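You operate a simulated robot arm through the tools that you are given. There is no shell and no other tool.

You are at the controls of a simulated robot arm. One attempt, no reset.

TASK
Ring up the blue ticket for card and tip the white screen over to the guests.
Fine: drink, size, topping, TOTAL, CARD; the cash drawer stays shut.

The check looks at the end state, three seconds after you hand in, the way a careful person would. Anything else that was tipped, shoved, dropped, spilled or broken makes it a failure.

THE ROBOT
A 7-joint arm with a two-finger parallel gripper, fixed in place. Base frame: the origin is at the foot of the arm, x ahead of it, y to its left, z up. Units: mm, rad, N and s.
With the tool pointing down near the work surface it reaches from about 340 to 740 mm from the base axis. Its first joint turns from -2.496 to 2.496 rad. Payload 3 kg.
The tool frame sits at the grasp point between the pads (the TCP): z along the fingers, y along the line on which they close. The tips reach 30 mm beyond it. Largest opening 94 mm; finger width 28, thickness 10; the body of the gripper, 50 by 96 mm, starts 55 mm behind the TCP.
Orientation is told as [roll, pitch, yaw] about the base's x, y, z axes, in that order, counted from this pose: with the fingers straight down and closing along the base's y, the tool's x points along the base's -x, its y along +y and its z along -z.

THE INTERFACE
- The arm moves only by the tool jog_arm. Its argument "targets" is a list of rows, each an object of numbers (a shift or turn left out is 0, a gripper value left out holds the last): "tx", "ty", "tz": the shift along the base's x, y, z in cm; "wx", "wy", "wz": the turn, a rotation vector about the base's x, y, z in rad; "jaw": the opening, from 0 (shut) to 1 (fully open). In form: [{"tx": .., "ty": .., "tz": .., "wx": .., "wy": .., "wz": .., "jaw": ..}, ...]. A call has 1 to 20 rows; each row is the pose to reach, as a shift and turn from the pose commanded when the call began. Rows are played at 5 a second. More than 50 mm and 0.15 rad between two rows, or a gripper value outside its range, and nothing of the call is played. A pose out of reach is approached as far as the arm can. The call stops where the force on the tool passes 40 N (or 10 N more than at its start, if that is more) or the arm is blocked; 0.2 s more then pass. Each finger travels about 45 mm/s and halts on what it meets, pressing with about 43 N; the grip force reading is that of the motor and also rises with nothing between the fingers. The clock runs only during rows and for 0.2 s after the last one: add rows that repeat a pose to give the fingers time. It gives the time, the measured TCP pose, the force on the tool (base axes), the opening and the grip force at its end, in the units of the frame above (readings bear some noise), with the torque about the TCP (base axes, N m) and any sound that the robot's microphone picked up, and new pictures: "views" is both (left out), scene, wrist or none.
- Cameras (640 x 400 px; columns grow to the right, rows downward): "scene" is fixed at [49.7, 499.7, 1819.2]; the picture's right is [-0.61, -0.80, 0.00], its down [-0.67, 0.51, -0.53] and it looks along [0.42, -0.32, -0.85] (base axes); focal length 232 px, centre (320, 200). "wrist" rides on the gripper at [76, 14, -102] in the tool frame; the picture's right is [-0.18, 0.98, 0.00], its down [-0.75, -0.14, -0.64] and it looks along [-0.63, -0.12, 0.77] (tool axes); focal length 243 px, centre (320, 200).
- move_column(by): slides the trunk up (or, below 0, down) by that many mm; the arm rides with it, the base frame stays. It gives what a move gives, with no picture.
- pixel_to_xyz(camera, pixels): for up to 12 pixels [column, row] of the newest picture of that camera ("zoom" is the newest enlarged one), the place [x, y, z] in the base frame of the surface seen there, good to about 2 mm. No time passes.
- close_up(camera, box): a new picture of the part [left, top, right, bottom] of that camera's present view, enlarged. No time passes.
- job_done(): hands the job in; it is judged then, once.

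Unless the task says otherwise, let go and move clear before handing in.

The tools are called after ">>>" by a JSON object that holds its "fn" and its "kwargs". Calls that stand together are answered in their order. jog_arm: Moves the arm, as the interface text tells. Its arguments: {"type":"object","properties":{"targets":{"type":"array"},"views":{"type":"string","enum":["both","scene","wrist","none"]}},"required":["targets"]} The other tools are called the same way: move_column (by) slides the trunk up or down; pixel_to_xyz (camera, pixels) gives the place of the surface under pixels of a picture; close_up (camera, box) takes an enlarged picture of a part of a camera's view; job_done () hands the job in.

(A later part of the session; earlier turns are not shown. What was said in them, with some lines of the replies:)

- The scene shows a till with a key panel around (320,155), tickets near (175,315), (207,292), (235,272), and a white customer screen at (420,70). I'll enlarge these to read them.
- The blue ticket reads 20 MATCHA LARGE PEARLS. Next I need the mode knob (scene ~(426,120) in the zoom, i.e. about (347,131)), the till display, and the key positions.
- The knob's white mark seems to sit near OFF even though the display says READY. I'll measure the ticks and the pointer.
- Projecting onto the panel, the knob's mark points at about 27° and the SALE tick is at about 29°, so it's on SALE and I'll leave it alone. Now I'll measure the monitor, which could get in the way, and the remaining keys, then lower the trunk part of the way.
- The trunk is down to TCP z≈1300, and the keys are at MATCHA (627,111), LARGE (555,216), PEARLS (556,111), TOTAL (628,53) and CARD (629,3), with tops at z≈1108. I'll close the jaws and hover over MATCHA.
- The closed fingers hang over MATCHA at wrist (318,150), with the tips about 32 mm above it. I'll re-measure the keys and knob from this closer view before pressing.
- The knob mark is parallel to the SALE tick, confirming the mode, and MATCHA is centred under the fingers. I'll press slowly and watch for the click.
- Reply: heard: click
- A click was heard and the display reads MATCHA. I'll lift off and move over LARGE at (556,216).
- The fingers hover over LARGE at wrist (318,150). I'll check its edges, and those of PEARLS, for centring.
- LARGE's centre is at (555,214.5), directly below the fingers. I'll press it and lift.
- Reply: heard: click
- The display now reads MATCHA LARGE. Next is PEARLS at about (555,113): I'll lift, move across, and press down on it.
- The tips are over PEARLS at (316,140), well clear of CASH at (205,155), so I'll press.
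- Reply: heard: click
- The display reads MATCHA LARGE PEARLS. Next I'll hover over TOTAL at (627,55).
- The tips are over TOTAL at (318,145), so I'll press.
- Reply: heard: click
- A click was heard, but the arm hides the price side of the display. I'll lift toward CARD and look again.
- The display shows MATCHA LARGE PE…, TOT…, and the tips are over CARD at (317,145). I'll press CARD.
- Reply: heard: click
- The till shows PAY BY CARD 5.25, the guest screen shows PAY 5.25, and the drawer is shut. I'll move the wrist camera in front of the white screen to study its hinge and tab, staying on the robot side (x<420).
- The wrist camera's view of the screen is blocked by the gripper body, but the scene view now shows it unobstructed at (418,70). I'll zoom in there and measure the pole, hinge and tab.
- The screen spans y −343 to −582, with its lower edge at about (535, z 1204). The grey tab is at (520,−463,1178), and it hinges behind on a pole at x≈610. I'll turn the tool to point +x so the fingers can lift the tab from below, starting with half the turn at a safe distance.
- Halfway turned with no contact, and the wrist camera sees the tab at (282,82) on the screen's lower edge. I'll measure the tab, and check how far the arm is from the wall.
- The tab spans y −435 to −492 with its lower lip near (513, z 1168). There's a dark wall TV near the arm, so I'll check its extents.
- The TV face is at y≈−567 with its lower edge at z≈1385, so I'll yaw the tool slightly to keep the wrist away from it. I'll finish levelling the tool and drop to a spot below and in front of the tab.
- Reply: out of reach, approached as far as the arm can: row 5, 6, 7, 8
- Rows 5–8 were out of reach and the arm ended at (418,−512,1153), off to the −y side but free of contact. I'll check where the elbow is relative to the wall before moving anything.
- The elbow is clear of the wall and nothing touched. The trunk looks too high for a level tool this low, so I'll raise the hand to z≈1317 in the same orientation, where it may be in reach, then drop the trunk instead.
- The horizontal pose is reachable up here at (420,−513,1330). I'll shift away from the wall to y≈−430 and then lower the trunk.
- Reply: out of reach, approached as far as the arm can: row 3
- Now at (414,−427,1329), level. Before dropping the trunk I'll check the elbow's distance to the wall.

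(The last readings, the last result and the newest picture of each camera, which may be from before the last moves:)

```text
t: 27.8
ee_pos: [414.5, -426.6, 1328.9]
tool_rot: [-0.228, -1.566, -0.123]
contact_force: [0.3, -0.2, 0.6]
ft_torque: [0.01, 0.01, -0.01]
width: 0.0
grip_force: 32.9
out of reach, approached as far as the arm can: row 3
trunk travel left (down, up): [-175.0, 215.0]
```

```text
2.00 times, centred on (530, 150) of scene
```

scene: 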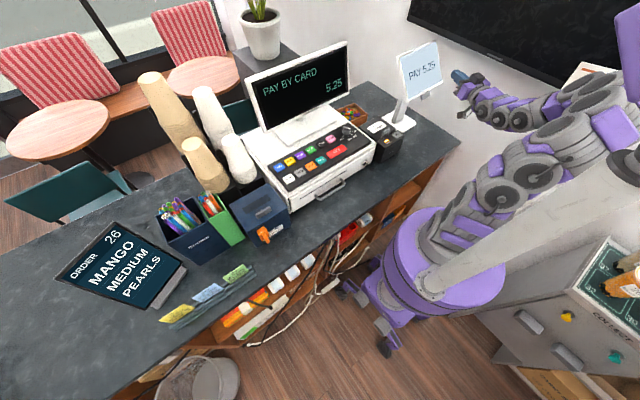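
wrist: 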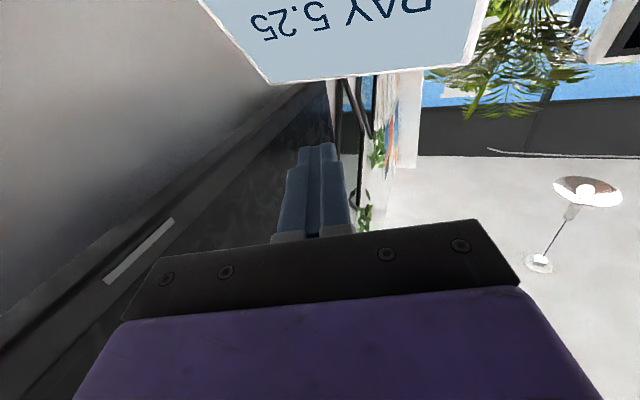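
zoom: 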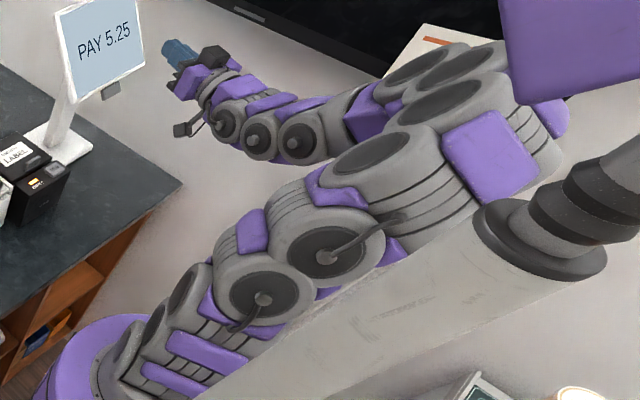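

The arm is well clear of the wall and counter. I'll lower the trunk 170 mm to bring the fingers below tab height.

>>> {"fn": "move_column", "kwargs": {"by": -170}}

>>> {"fn": "jog_arm", "kwargs": {"targets": [{"tz": -0.5}, {"tz": -1}]}}

```text
t: 29.7
ee_pos: [415.1, -428.9, 1160.8]
tool_rot: [0.722, -1.569, -1.074]
contact_force: [0.3, 0.6, -0.3]
ft_torque: [0.05, 0.0, 0.0]
width: 0.1
grip_force: 33.7
trunk travel left (down, up): [-5.0, 385.0]
```

```text
t: 30.3
ee_pos: [414.2, -428.9, 1150.6]
tool_rot: [0.522, -1.569, -0.869]
contact_force: [0.0, -0.2, -0.3]
ft_torque: [0.0, 0.01, 0.03]
width: 0.0
grip_force: 33.0
trunk travel left (down, up): [-5.0, 385.0]
```

scene: 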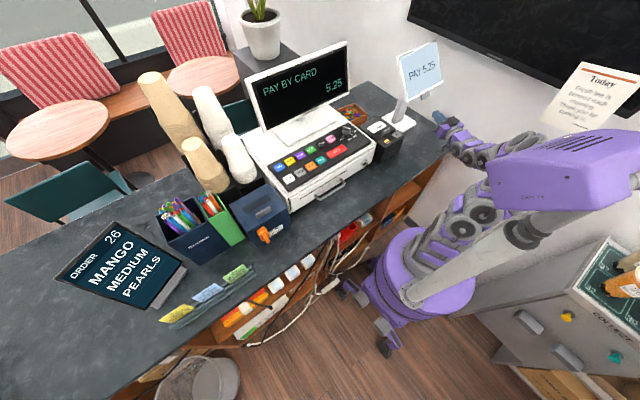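
wrist: 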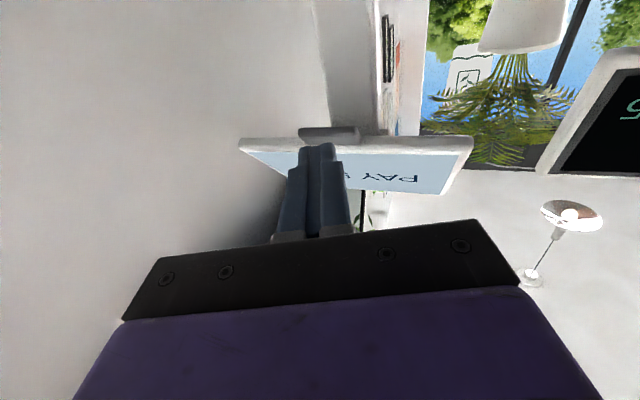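

I'm now level at (414,−429,1151) and in reach. I'll re-measure the tab from here (wrist ~(330,133)) and then move in beneath it.

>>> {"fn": "pixel_to_xyz", "kwargs": {"camera": "wrist", "pixels": [[302, 131], [330, 129], [356, 128], [304, 140], [330, 138], [356, 137], [250, 143], [460, 142], [360, 100], [330, 135]]}}

>>> {"fn": "close_up", "kwargs": {"camera": "wrist", "box": [230, 90, 430, 215]}}

>>> {"fn": "close_up", "kwargs": {"camera": "scene", "box": [380, 40, 500, 140]}}

```text
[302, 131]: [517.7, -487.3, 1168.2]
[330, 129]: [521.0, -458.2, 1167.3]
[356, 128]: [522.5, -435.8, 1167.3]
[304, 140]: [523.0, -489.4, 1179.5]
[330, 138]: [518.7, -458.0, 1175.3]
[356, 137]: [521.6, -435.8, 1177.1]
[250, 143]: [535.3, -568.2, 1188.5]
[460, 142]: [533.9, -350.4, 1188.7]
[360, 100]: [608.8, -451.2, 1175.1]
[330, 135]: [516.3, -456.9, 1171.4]
```

```text
3.20 times, centred on (330, 152) of wrist
```

zoom: 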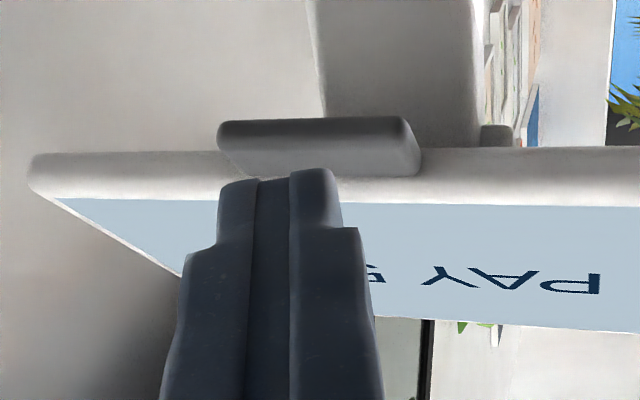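

```text
4.00 times, centred on (440, 90) of scene
```

zoom: 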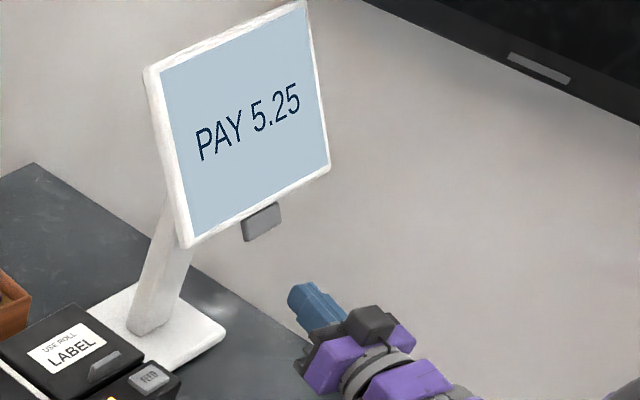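

The tab lip is at z 1167, y −434 to −490. I'll drop to z≈1138 and advance so the tips sit ~18 mm past the lip, with no contact yet.

>>> {"fn": "jog_arm", "kwargs": {"targets": [{"tz": -0.6}, {"tz": -1.2}, {"tx": 2, "ty": -0.5, "tz": -1.2}, {"tx": 4, "ty": -1, "tz": -1.2}, {"tx": 6, "ty": -1.5, "tz": -1.2}, {"tx": 8, "ty": -2, "tz": -1.2}, {"tx": 9.2, "ty": -2.3, "tz": -1.2}, {"tx": 9.2, "ty": -2.3, "tz": -1.2}]}}

```text
t: 32.1
ee_pos: [507.0, -451.6, 1136.5]
tool_rot: [0.752, -1.569, -1.103]
contact_force: [1.3, 0.1, 0.0]
ft_torque: [0.01, 0.03, -0.02]
width: 0.0
grip_force: 33.3
trunk travel left (down, up): [-5.0, 385.0]
```

scene: 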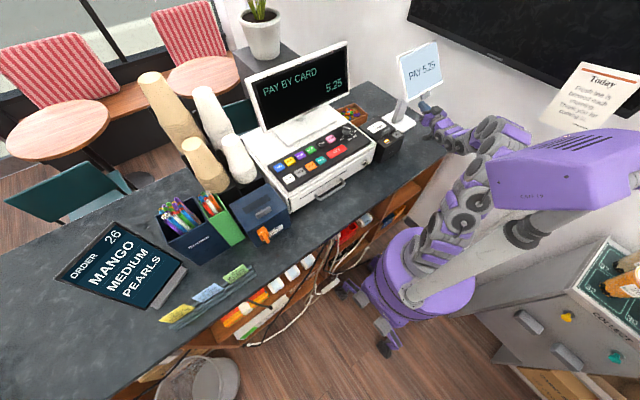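
wrist: 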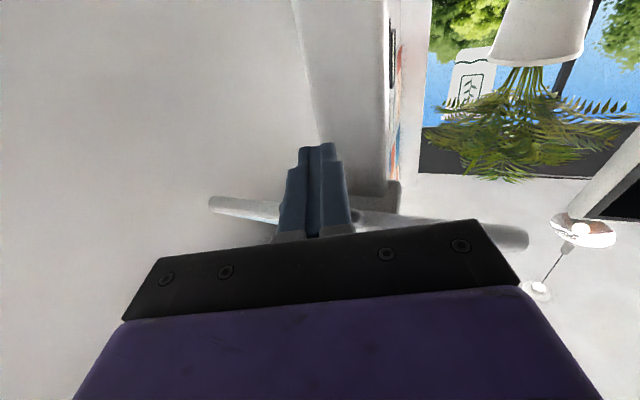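

The tips are under the tab with no contact. From here the camera sees the screen's underside and something on the pole at (385,198), so I'll look at the hinge.

>>> {"fn": "close_up", "kwargs": {"camera": "wrist", "box": [200, 130, 540, 260]}}

>>> {"fn": "pixel_to_xyz", "kwargs": {"camera": "wrist", "pixels": [[385, 188], [395, 188], [385, 198], [385, 210], [360, 215], [440, 230], [230, 205], [505, 240], [350, 150], [390, 205]]}}

```text
1.88 times, centred on (370, 195) of wrist
```

zoom: 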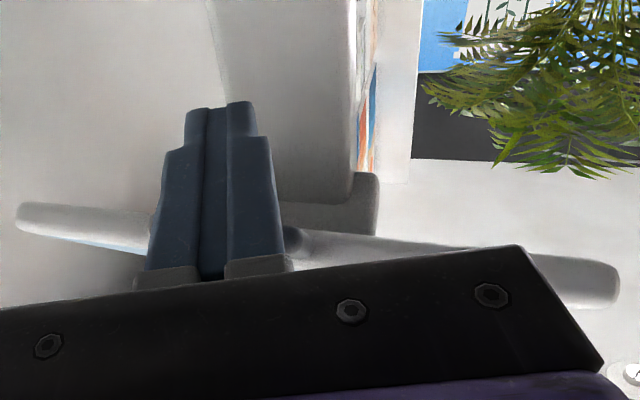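

```text
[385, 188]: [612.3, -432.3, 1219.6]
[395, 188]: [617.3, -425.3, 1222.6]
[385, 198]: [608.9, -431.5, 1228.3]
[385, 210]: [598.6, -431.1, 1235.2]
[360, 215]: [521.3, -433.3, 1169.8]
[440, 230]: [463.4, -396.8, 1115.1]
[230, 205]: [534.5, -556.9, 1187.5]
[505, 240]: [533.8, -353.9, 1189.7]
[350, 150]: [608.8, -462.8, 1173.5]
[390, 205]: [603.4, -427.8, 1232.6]
```

The hinge barrel sits near (612, z≈1236), so the lip will swing about it on a ~116 mm radius. I'll make first contact gently and lift a few millimetres, watching the force.

>>> {"fn": "jog_arm", "kwargs": {"targets": [{"tz": 0.6}, {"tz": 1.2}, {"tz": 1.6}, {"tz": 2.0}, {"tx": -0.3, "tz": 2.4}, {"tx": -0.6, "tz": 2.9}, {"tx": -0.9, "tz": 3.4}]}}

```text
t: 33.7
ee_pos: [498.2, -451.5, 1172.3]
tool_rot: [0.436, -1.57, -0.783]
contact_force: [0.7, 0.2, -1.3]
ft_torque: [-0.01, 0.01, 0.01]
width: 0.2
grip_force: 33.1
trunk travel left (down, up): [-5.0, 385.0]
```

scene: 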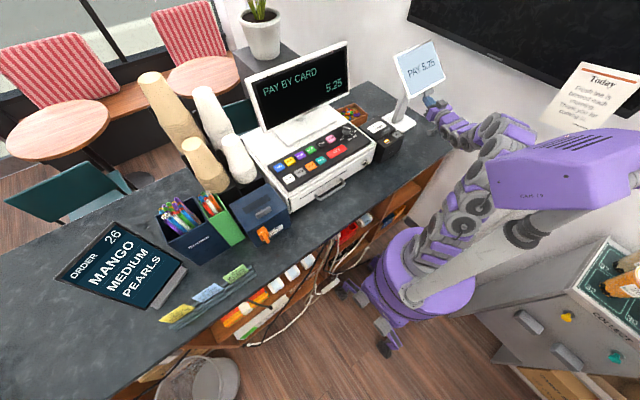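
wrist: 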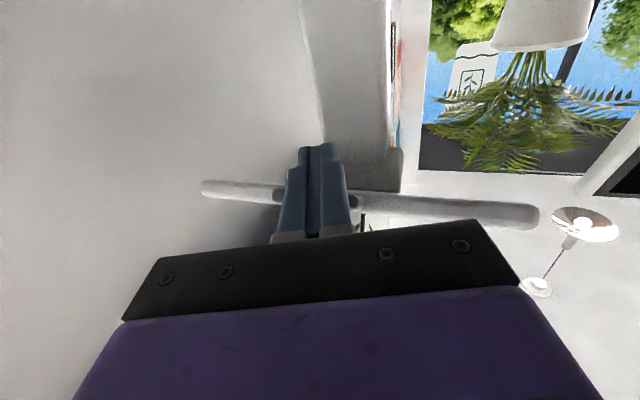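

The screen has begun to tilt (its lower edge moved) with almost no force. I'll continue along the arc to roughly face-up.

>>> {"fn": "jog_arm", "kwargs": {"targets": [{"tx": -0.4, "tz": 0.7}, {"tx": -0.7, "tz": 1.4}, {"tx": -1.0, "tz": 2.1}, {"tx": -1.2, "tz": 2.8}, {"tx": -1.4, "tz": 3.5}, {"tx": -1.5, "tz": 4.2}, {"tx": -1.5, "tz": 4.9}, {"tx": -1.5, "tz": 5.6}, {"tx": -1.5, "tz": 6.3}, {"tx": -1.4, "tz": 7.0}]}}

>>> {"fn": "close_up", "kwargs": {"camera": "scene", "box": [370, 20, 490, 140]}}

```text
t: 35.9
ee_pos: [484.4, -451.5, 1240.5]
tool_rot: [0.912, -1.567, -1.262]
contact_force: [-0.3, 0.0, -0.9]
ft_torque: [0.04, 0.03, -0.01]
width: 0.0
grip_force: 32.6
trunk travel left (down, up): [-5.0, 385.0]
```

scene: 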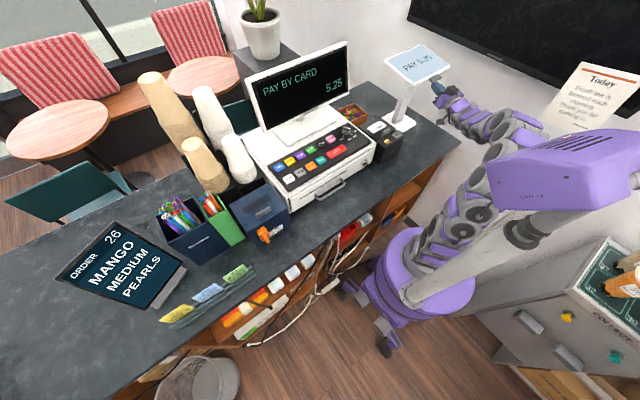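
wrist: 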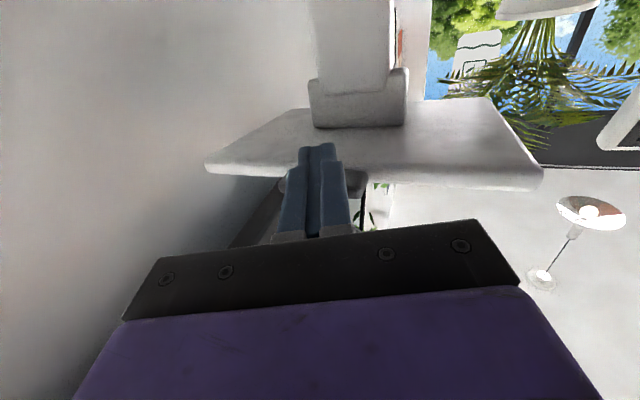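

```text
3.33 times, centred on (430, 80) of scene
```

zoom: 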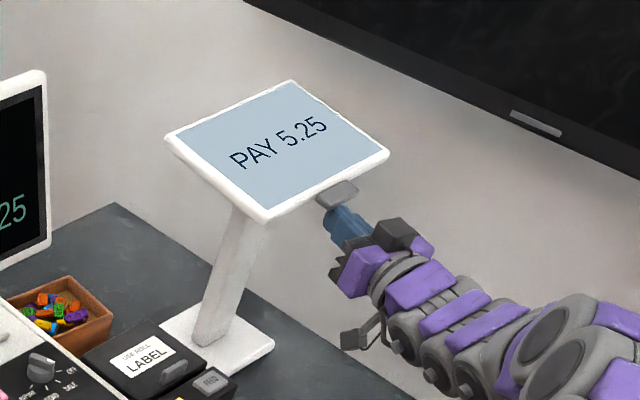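

The screen now lies nearly flat, face up, and the base hasn't moved. I'll measure its current plane to refine the hinge estimate.

>>> {"fn": "pixel_to_xyz", "kwargs": {"camera": "scene", "pixels": [[386, 62], [421, 47], [447, 66], [414, 83], [417, 64], [436, 78], [405, 56], [430, 73]]}}

>>> {"fn": "pixel_to_xyz", "kwargs": {"camera": "wrist", "pixels": [[355, 185], [270, 190], [350, 100], [355, 125], [260, 150], [440, 170], [400, 75]]}}

```text
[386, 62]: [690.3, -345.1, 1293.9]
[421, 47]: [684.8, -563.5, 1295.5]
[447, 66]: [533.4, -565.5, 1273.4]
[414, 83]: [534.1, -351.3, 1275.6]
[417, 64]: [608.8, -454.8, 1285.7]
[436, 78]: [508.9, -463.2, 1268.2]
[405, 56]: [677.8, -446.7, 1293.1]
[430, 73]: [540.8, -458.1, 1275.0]
```

```text
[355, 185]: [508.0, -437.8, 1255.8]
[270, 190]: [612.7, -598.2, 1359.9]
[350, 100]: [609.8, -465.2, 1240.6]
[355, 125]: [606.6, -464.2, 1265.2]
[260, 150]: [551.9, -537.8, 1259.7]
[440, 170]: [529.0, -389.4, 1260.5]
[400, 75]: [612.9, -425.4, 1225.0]
```

The screen has turned about 45°, and the hinge works out to (615, z≈1248). I'll go on lifting and pushing forward to swing it another ~30°.

>>> {"fn": "jog_arm", "kwargs": {"targets": [{"tx": 0.1, "tz": 0.8}, {"tx": 0.25, "tz": 1.5}, {"tx": 0.45, "tz": 2.2}, {"tx": 0.65, "tz": 2.9}, {"tx": 0.9, "tz": 3.5}, {"tx": 1.2, "tz": 4.1}, {"tx": 1.5, "tz": 4.7}, {"tx": 1.8, "tz": 5.3}]}}

>>> {"fn": "close_up", "kwargs": {"camera": "scene", "box": [370, 20, 490, 140]}}

```text
t: 37.7
ee_pos: [501.9, -451.3, 1295.0]
tool_rot: [0.908, -1.569, -1.26]
contact_force: [1.0, -0.4, 0.4]
ft_torque: [0.01, -0.03, 0.0]
width: 0.0
grip_force: 32.8
trunk travel left (down, up): [-5.0, 385.0]
```

scene: 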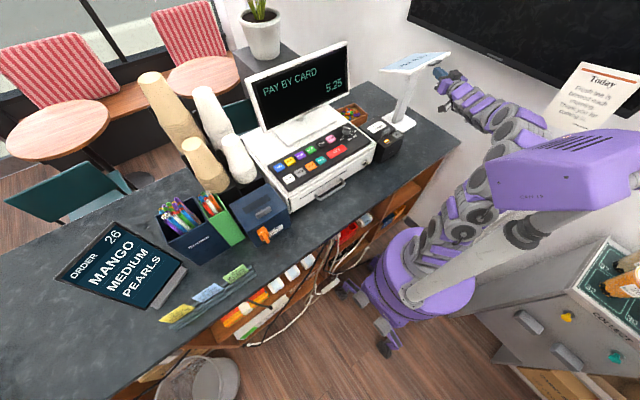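
wrist: 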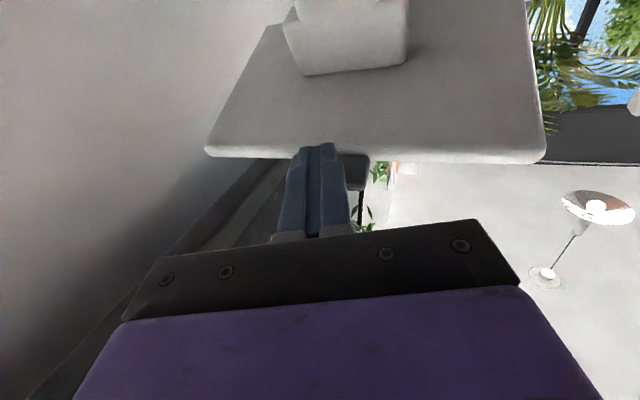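

```text
3.33 times, centred on (430, 80) of scene
```

zoom: 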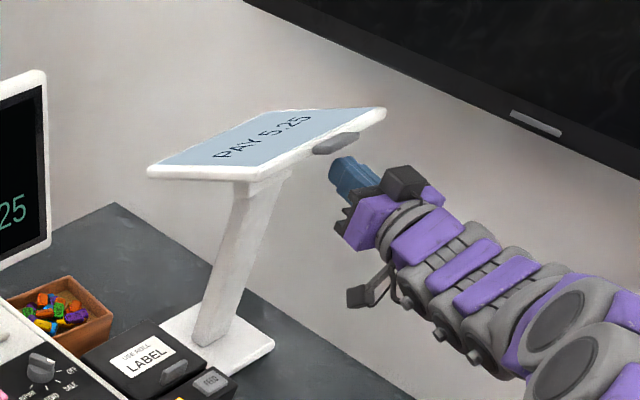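

The screen now leans ~20° toward the guests with negligible force. I'll carry on up and forward along the arc in small steps, watching for an end stop.

>>> {"fn": "jog_arm", "kwargs": {"targets": [{"tx": 0.4, "tz": 0.5}, {"tx": 0.8, "tz": 1.0}, {"tx": 1.25, "tz": 1.4}, {"tx": 1.7, "tz": 1.8}, {"tx": 2.3, "tz": 2.3}]}}

>>> {"fn": "close_up", "kwargs": {"camera": "scene", "box": [370, 20, 490, 140]}}

```text
t: 38.9
ee_pos: [525.5, -450.6, 1317.2]
tool_rot: [0.571, -1.57, -0.921]
contact_force: [-0.7, 0.1, -0.6]
ft_torque: [0.0, -0.01, -0.01]
width: 0.1
grip_force: 33.0
trunk travel left (down, up): [-5.0, 385.0]
```

scene: 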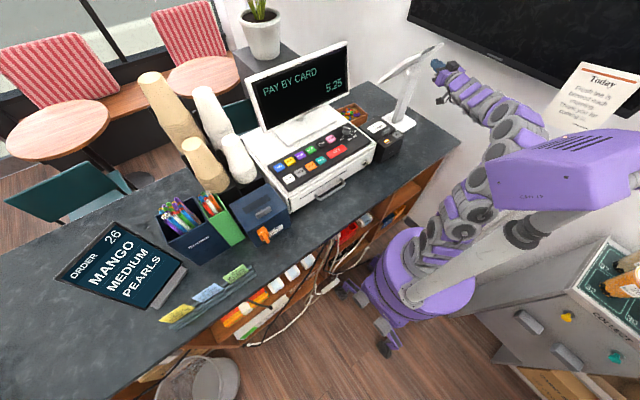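
wrist: 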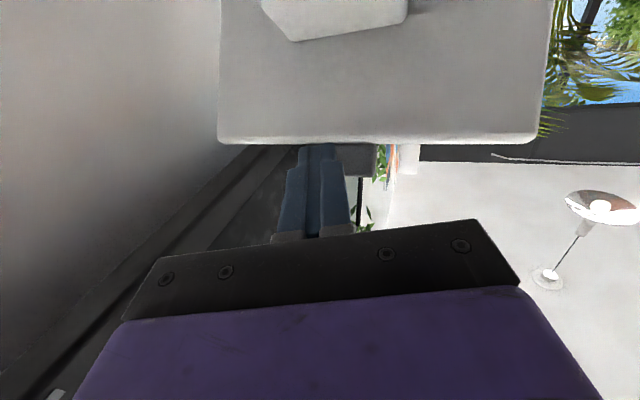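

```text
3.33 times, centred on (430, 80) of scene
```

zoom: 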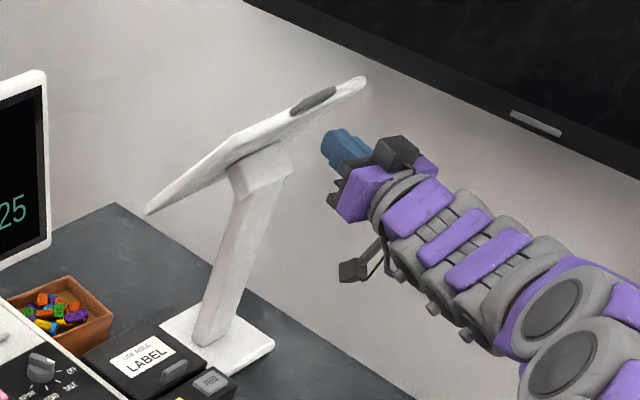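

The screen now faces the guests and may have run slightly ahead of the fingers. I'll measure the back plane from the wrist view to get its angle.

>>> {"fn": "pixel_to_xyz", "kwargs": {"camera": "wrist", "pixels": [[250, 125], [480, 125], [250, 30], [480, 30], [360, 80], [360, 155], [350, 20], [375, 170]]}}

>>> {"fn": "pixel_to_xyz", "kwargs": {"camera": "scene", "pixels": [[378, 83], [437, 45], [426, 51], [405, 65], [412, 75], [398, 112]]}}

```text
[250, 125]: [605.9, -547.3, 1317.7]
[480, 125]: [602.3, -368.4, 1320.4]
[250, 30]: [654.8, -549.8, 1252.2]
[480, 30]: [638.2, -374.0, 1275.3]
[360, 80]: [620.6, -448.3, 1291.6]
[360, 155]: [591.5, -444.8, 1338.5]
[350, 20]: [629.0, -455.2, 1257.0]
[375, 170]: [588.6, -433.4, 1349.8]
```

```text
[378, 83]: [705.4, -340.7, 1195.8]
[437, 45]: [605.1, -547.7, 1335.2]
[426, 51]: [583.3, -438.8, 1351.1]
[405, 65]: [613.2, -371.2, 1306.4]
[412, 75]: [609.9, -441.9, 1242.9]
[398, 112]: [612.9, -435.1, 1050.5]
```

The screen back slopes 53° the other way, a mirror of its original 52°, so it has gone over to its stop and sits clear of the fingers. I'll back the hand straight out and verify.

>>> {"fn": "jog_arm", "kwargs": {"targets": [{"tx": -1.5, "ty": 0.5}, {"tx": -3, "ty": 1}, {"tx": -5, "ty": 1.7}, {"tx": -7, "ty": 2.4}, {"tx": -9, "ty": 3}, {"tx": -9, "ty": 3}, {"tx": -9, "ty": 3}, {"tx": -9, "ty": 3}, {"tx": -9, "ty": 3}, {"tx": -9, "ty": 3}]}}

>>> {"fn": "close_up", "kwargs": {"camera": "scene", "box": [340, 20, 500, 140]}}

>>> {"fn": "close_up", "kwargs": {"camera": "scene", "box": [230, 40, 410, 210]}}

```text
t: 41.1
ee_pos: [434.1, -422.2, 1317.9]
tool_rot: [0.859, -1.568, -1.206]
contact_force: [0.2, 0.1, 0.0]
ft_torque: [0.01, -0.02, -0.02]
width: 0.0
grip_force: 33.4
trunk travel left (down, up): [-5.0, 385.0]
```

scene: 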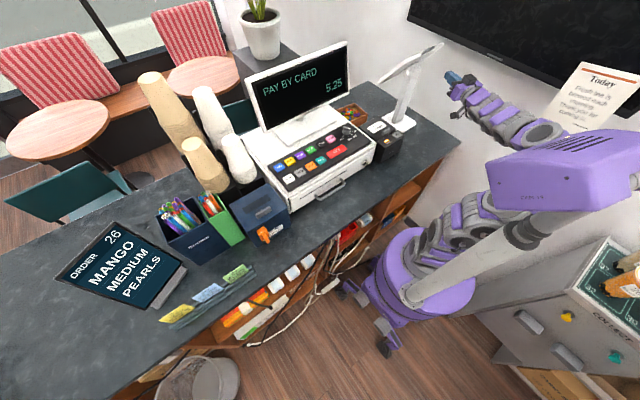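
wrist: 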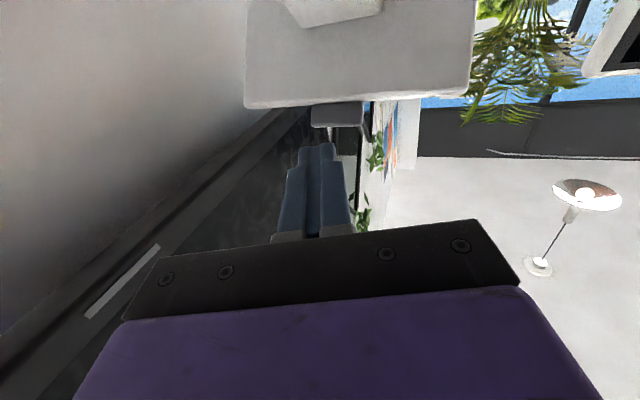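

```text
3.33 times, centred on (420, 80) of scene
```

zoom: 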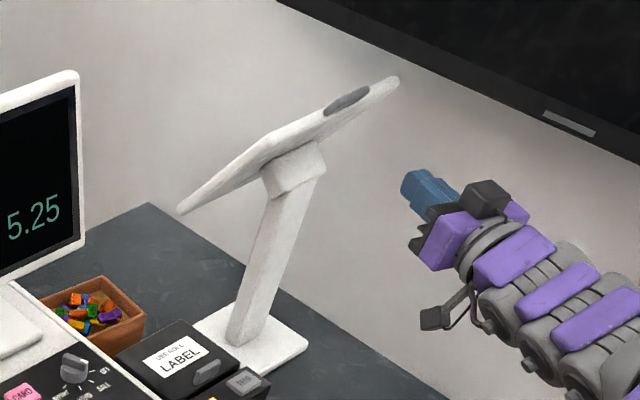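

```text
2.35 times, centred on (320, 125) of scene
```

zoom: 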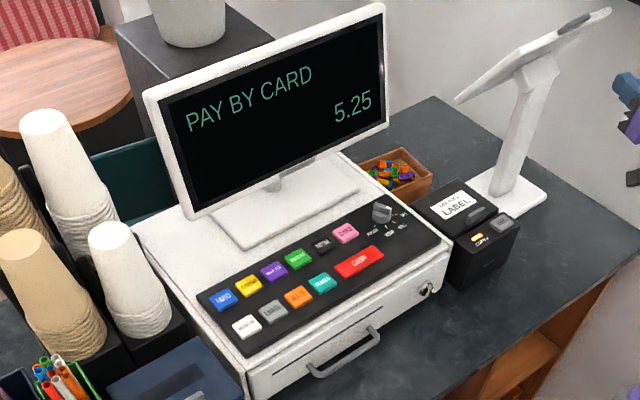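

The screen stayed tipped toward the guests after I backed off, and its base, the label printer and the sweets box haven't moved. The till reads PAY BY CARD 5.25, the drawer is shut and the hand is clear, so I'm handing in.

>>> {"fn": "job_done", "kwargs": {}}

```text
The job is handed in.
```

The blue ticket is rung up for card, and the white screen is tipped over to the guests. I've handed the job in, but I haven't seen the check's result.

- **Order:** the blue ticket was number 20, matcha, large, pearls. I pressed MATCHA, LARGE, PEARLS, TOTAL and CARD, and each key clicked once. The till now reads PAY BY CARD 5.25, and the guest screen read PAY 5.25 before I turned it.
- **Till:** the mode knob was already on SALE, so I left it alone. The cash drawer stayed shut.
- **Screen:** I lifted it by its tab until it swung over to face the guests. It leans about 53° their way, close to the 52° it leaned toward the till before. It held there for about two seconds after I backed the hand off.

At the end the hand was clear of the screen, and I saw nothing else knocked or moved. The label printer's EMPTY light was already on at the start; I left it because it wasn't part of the job.
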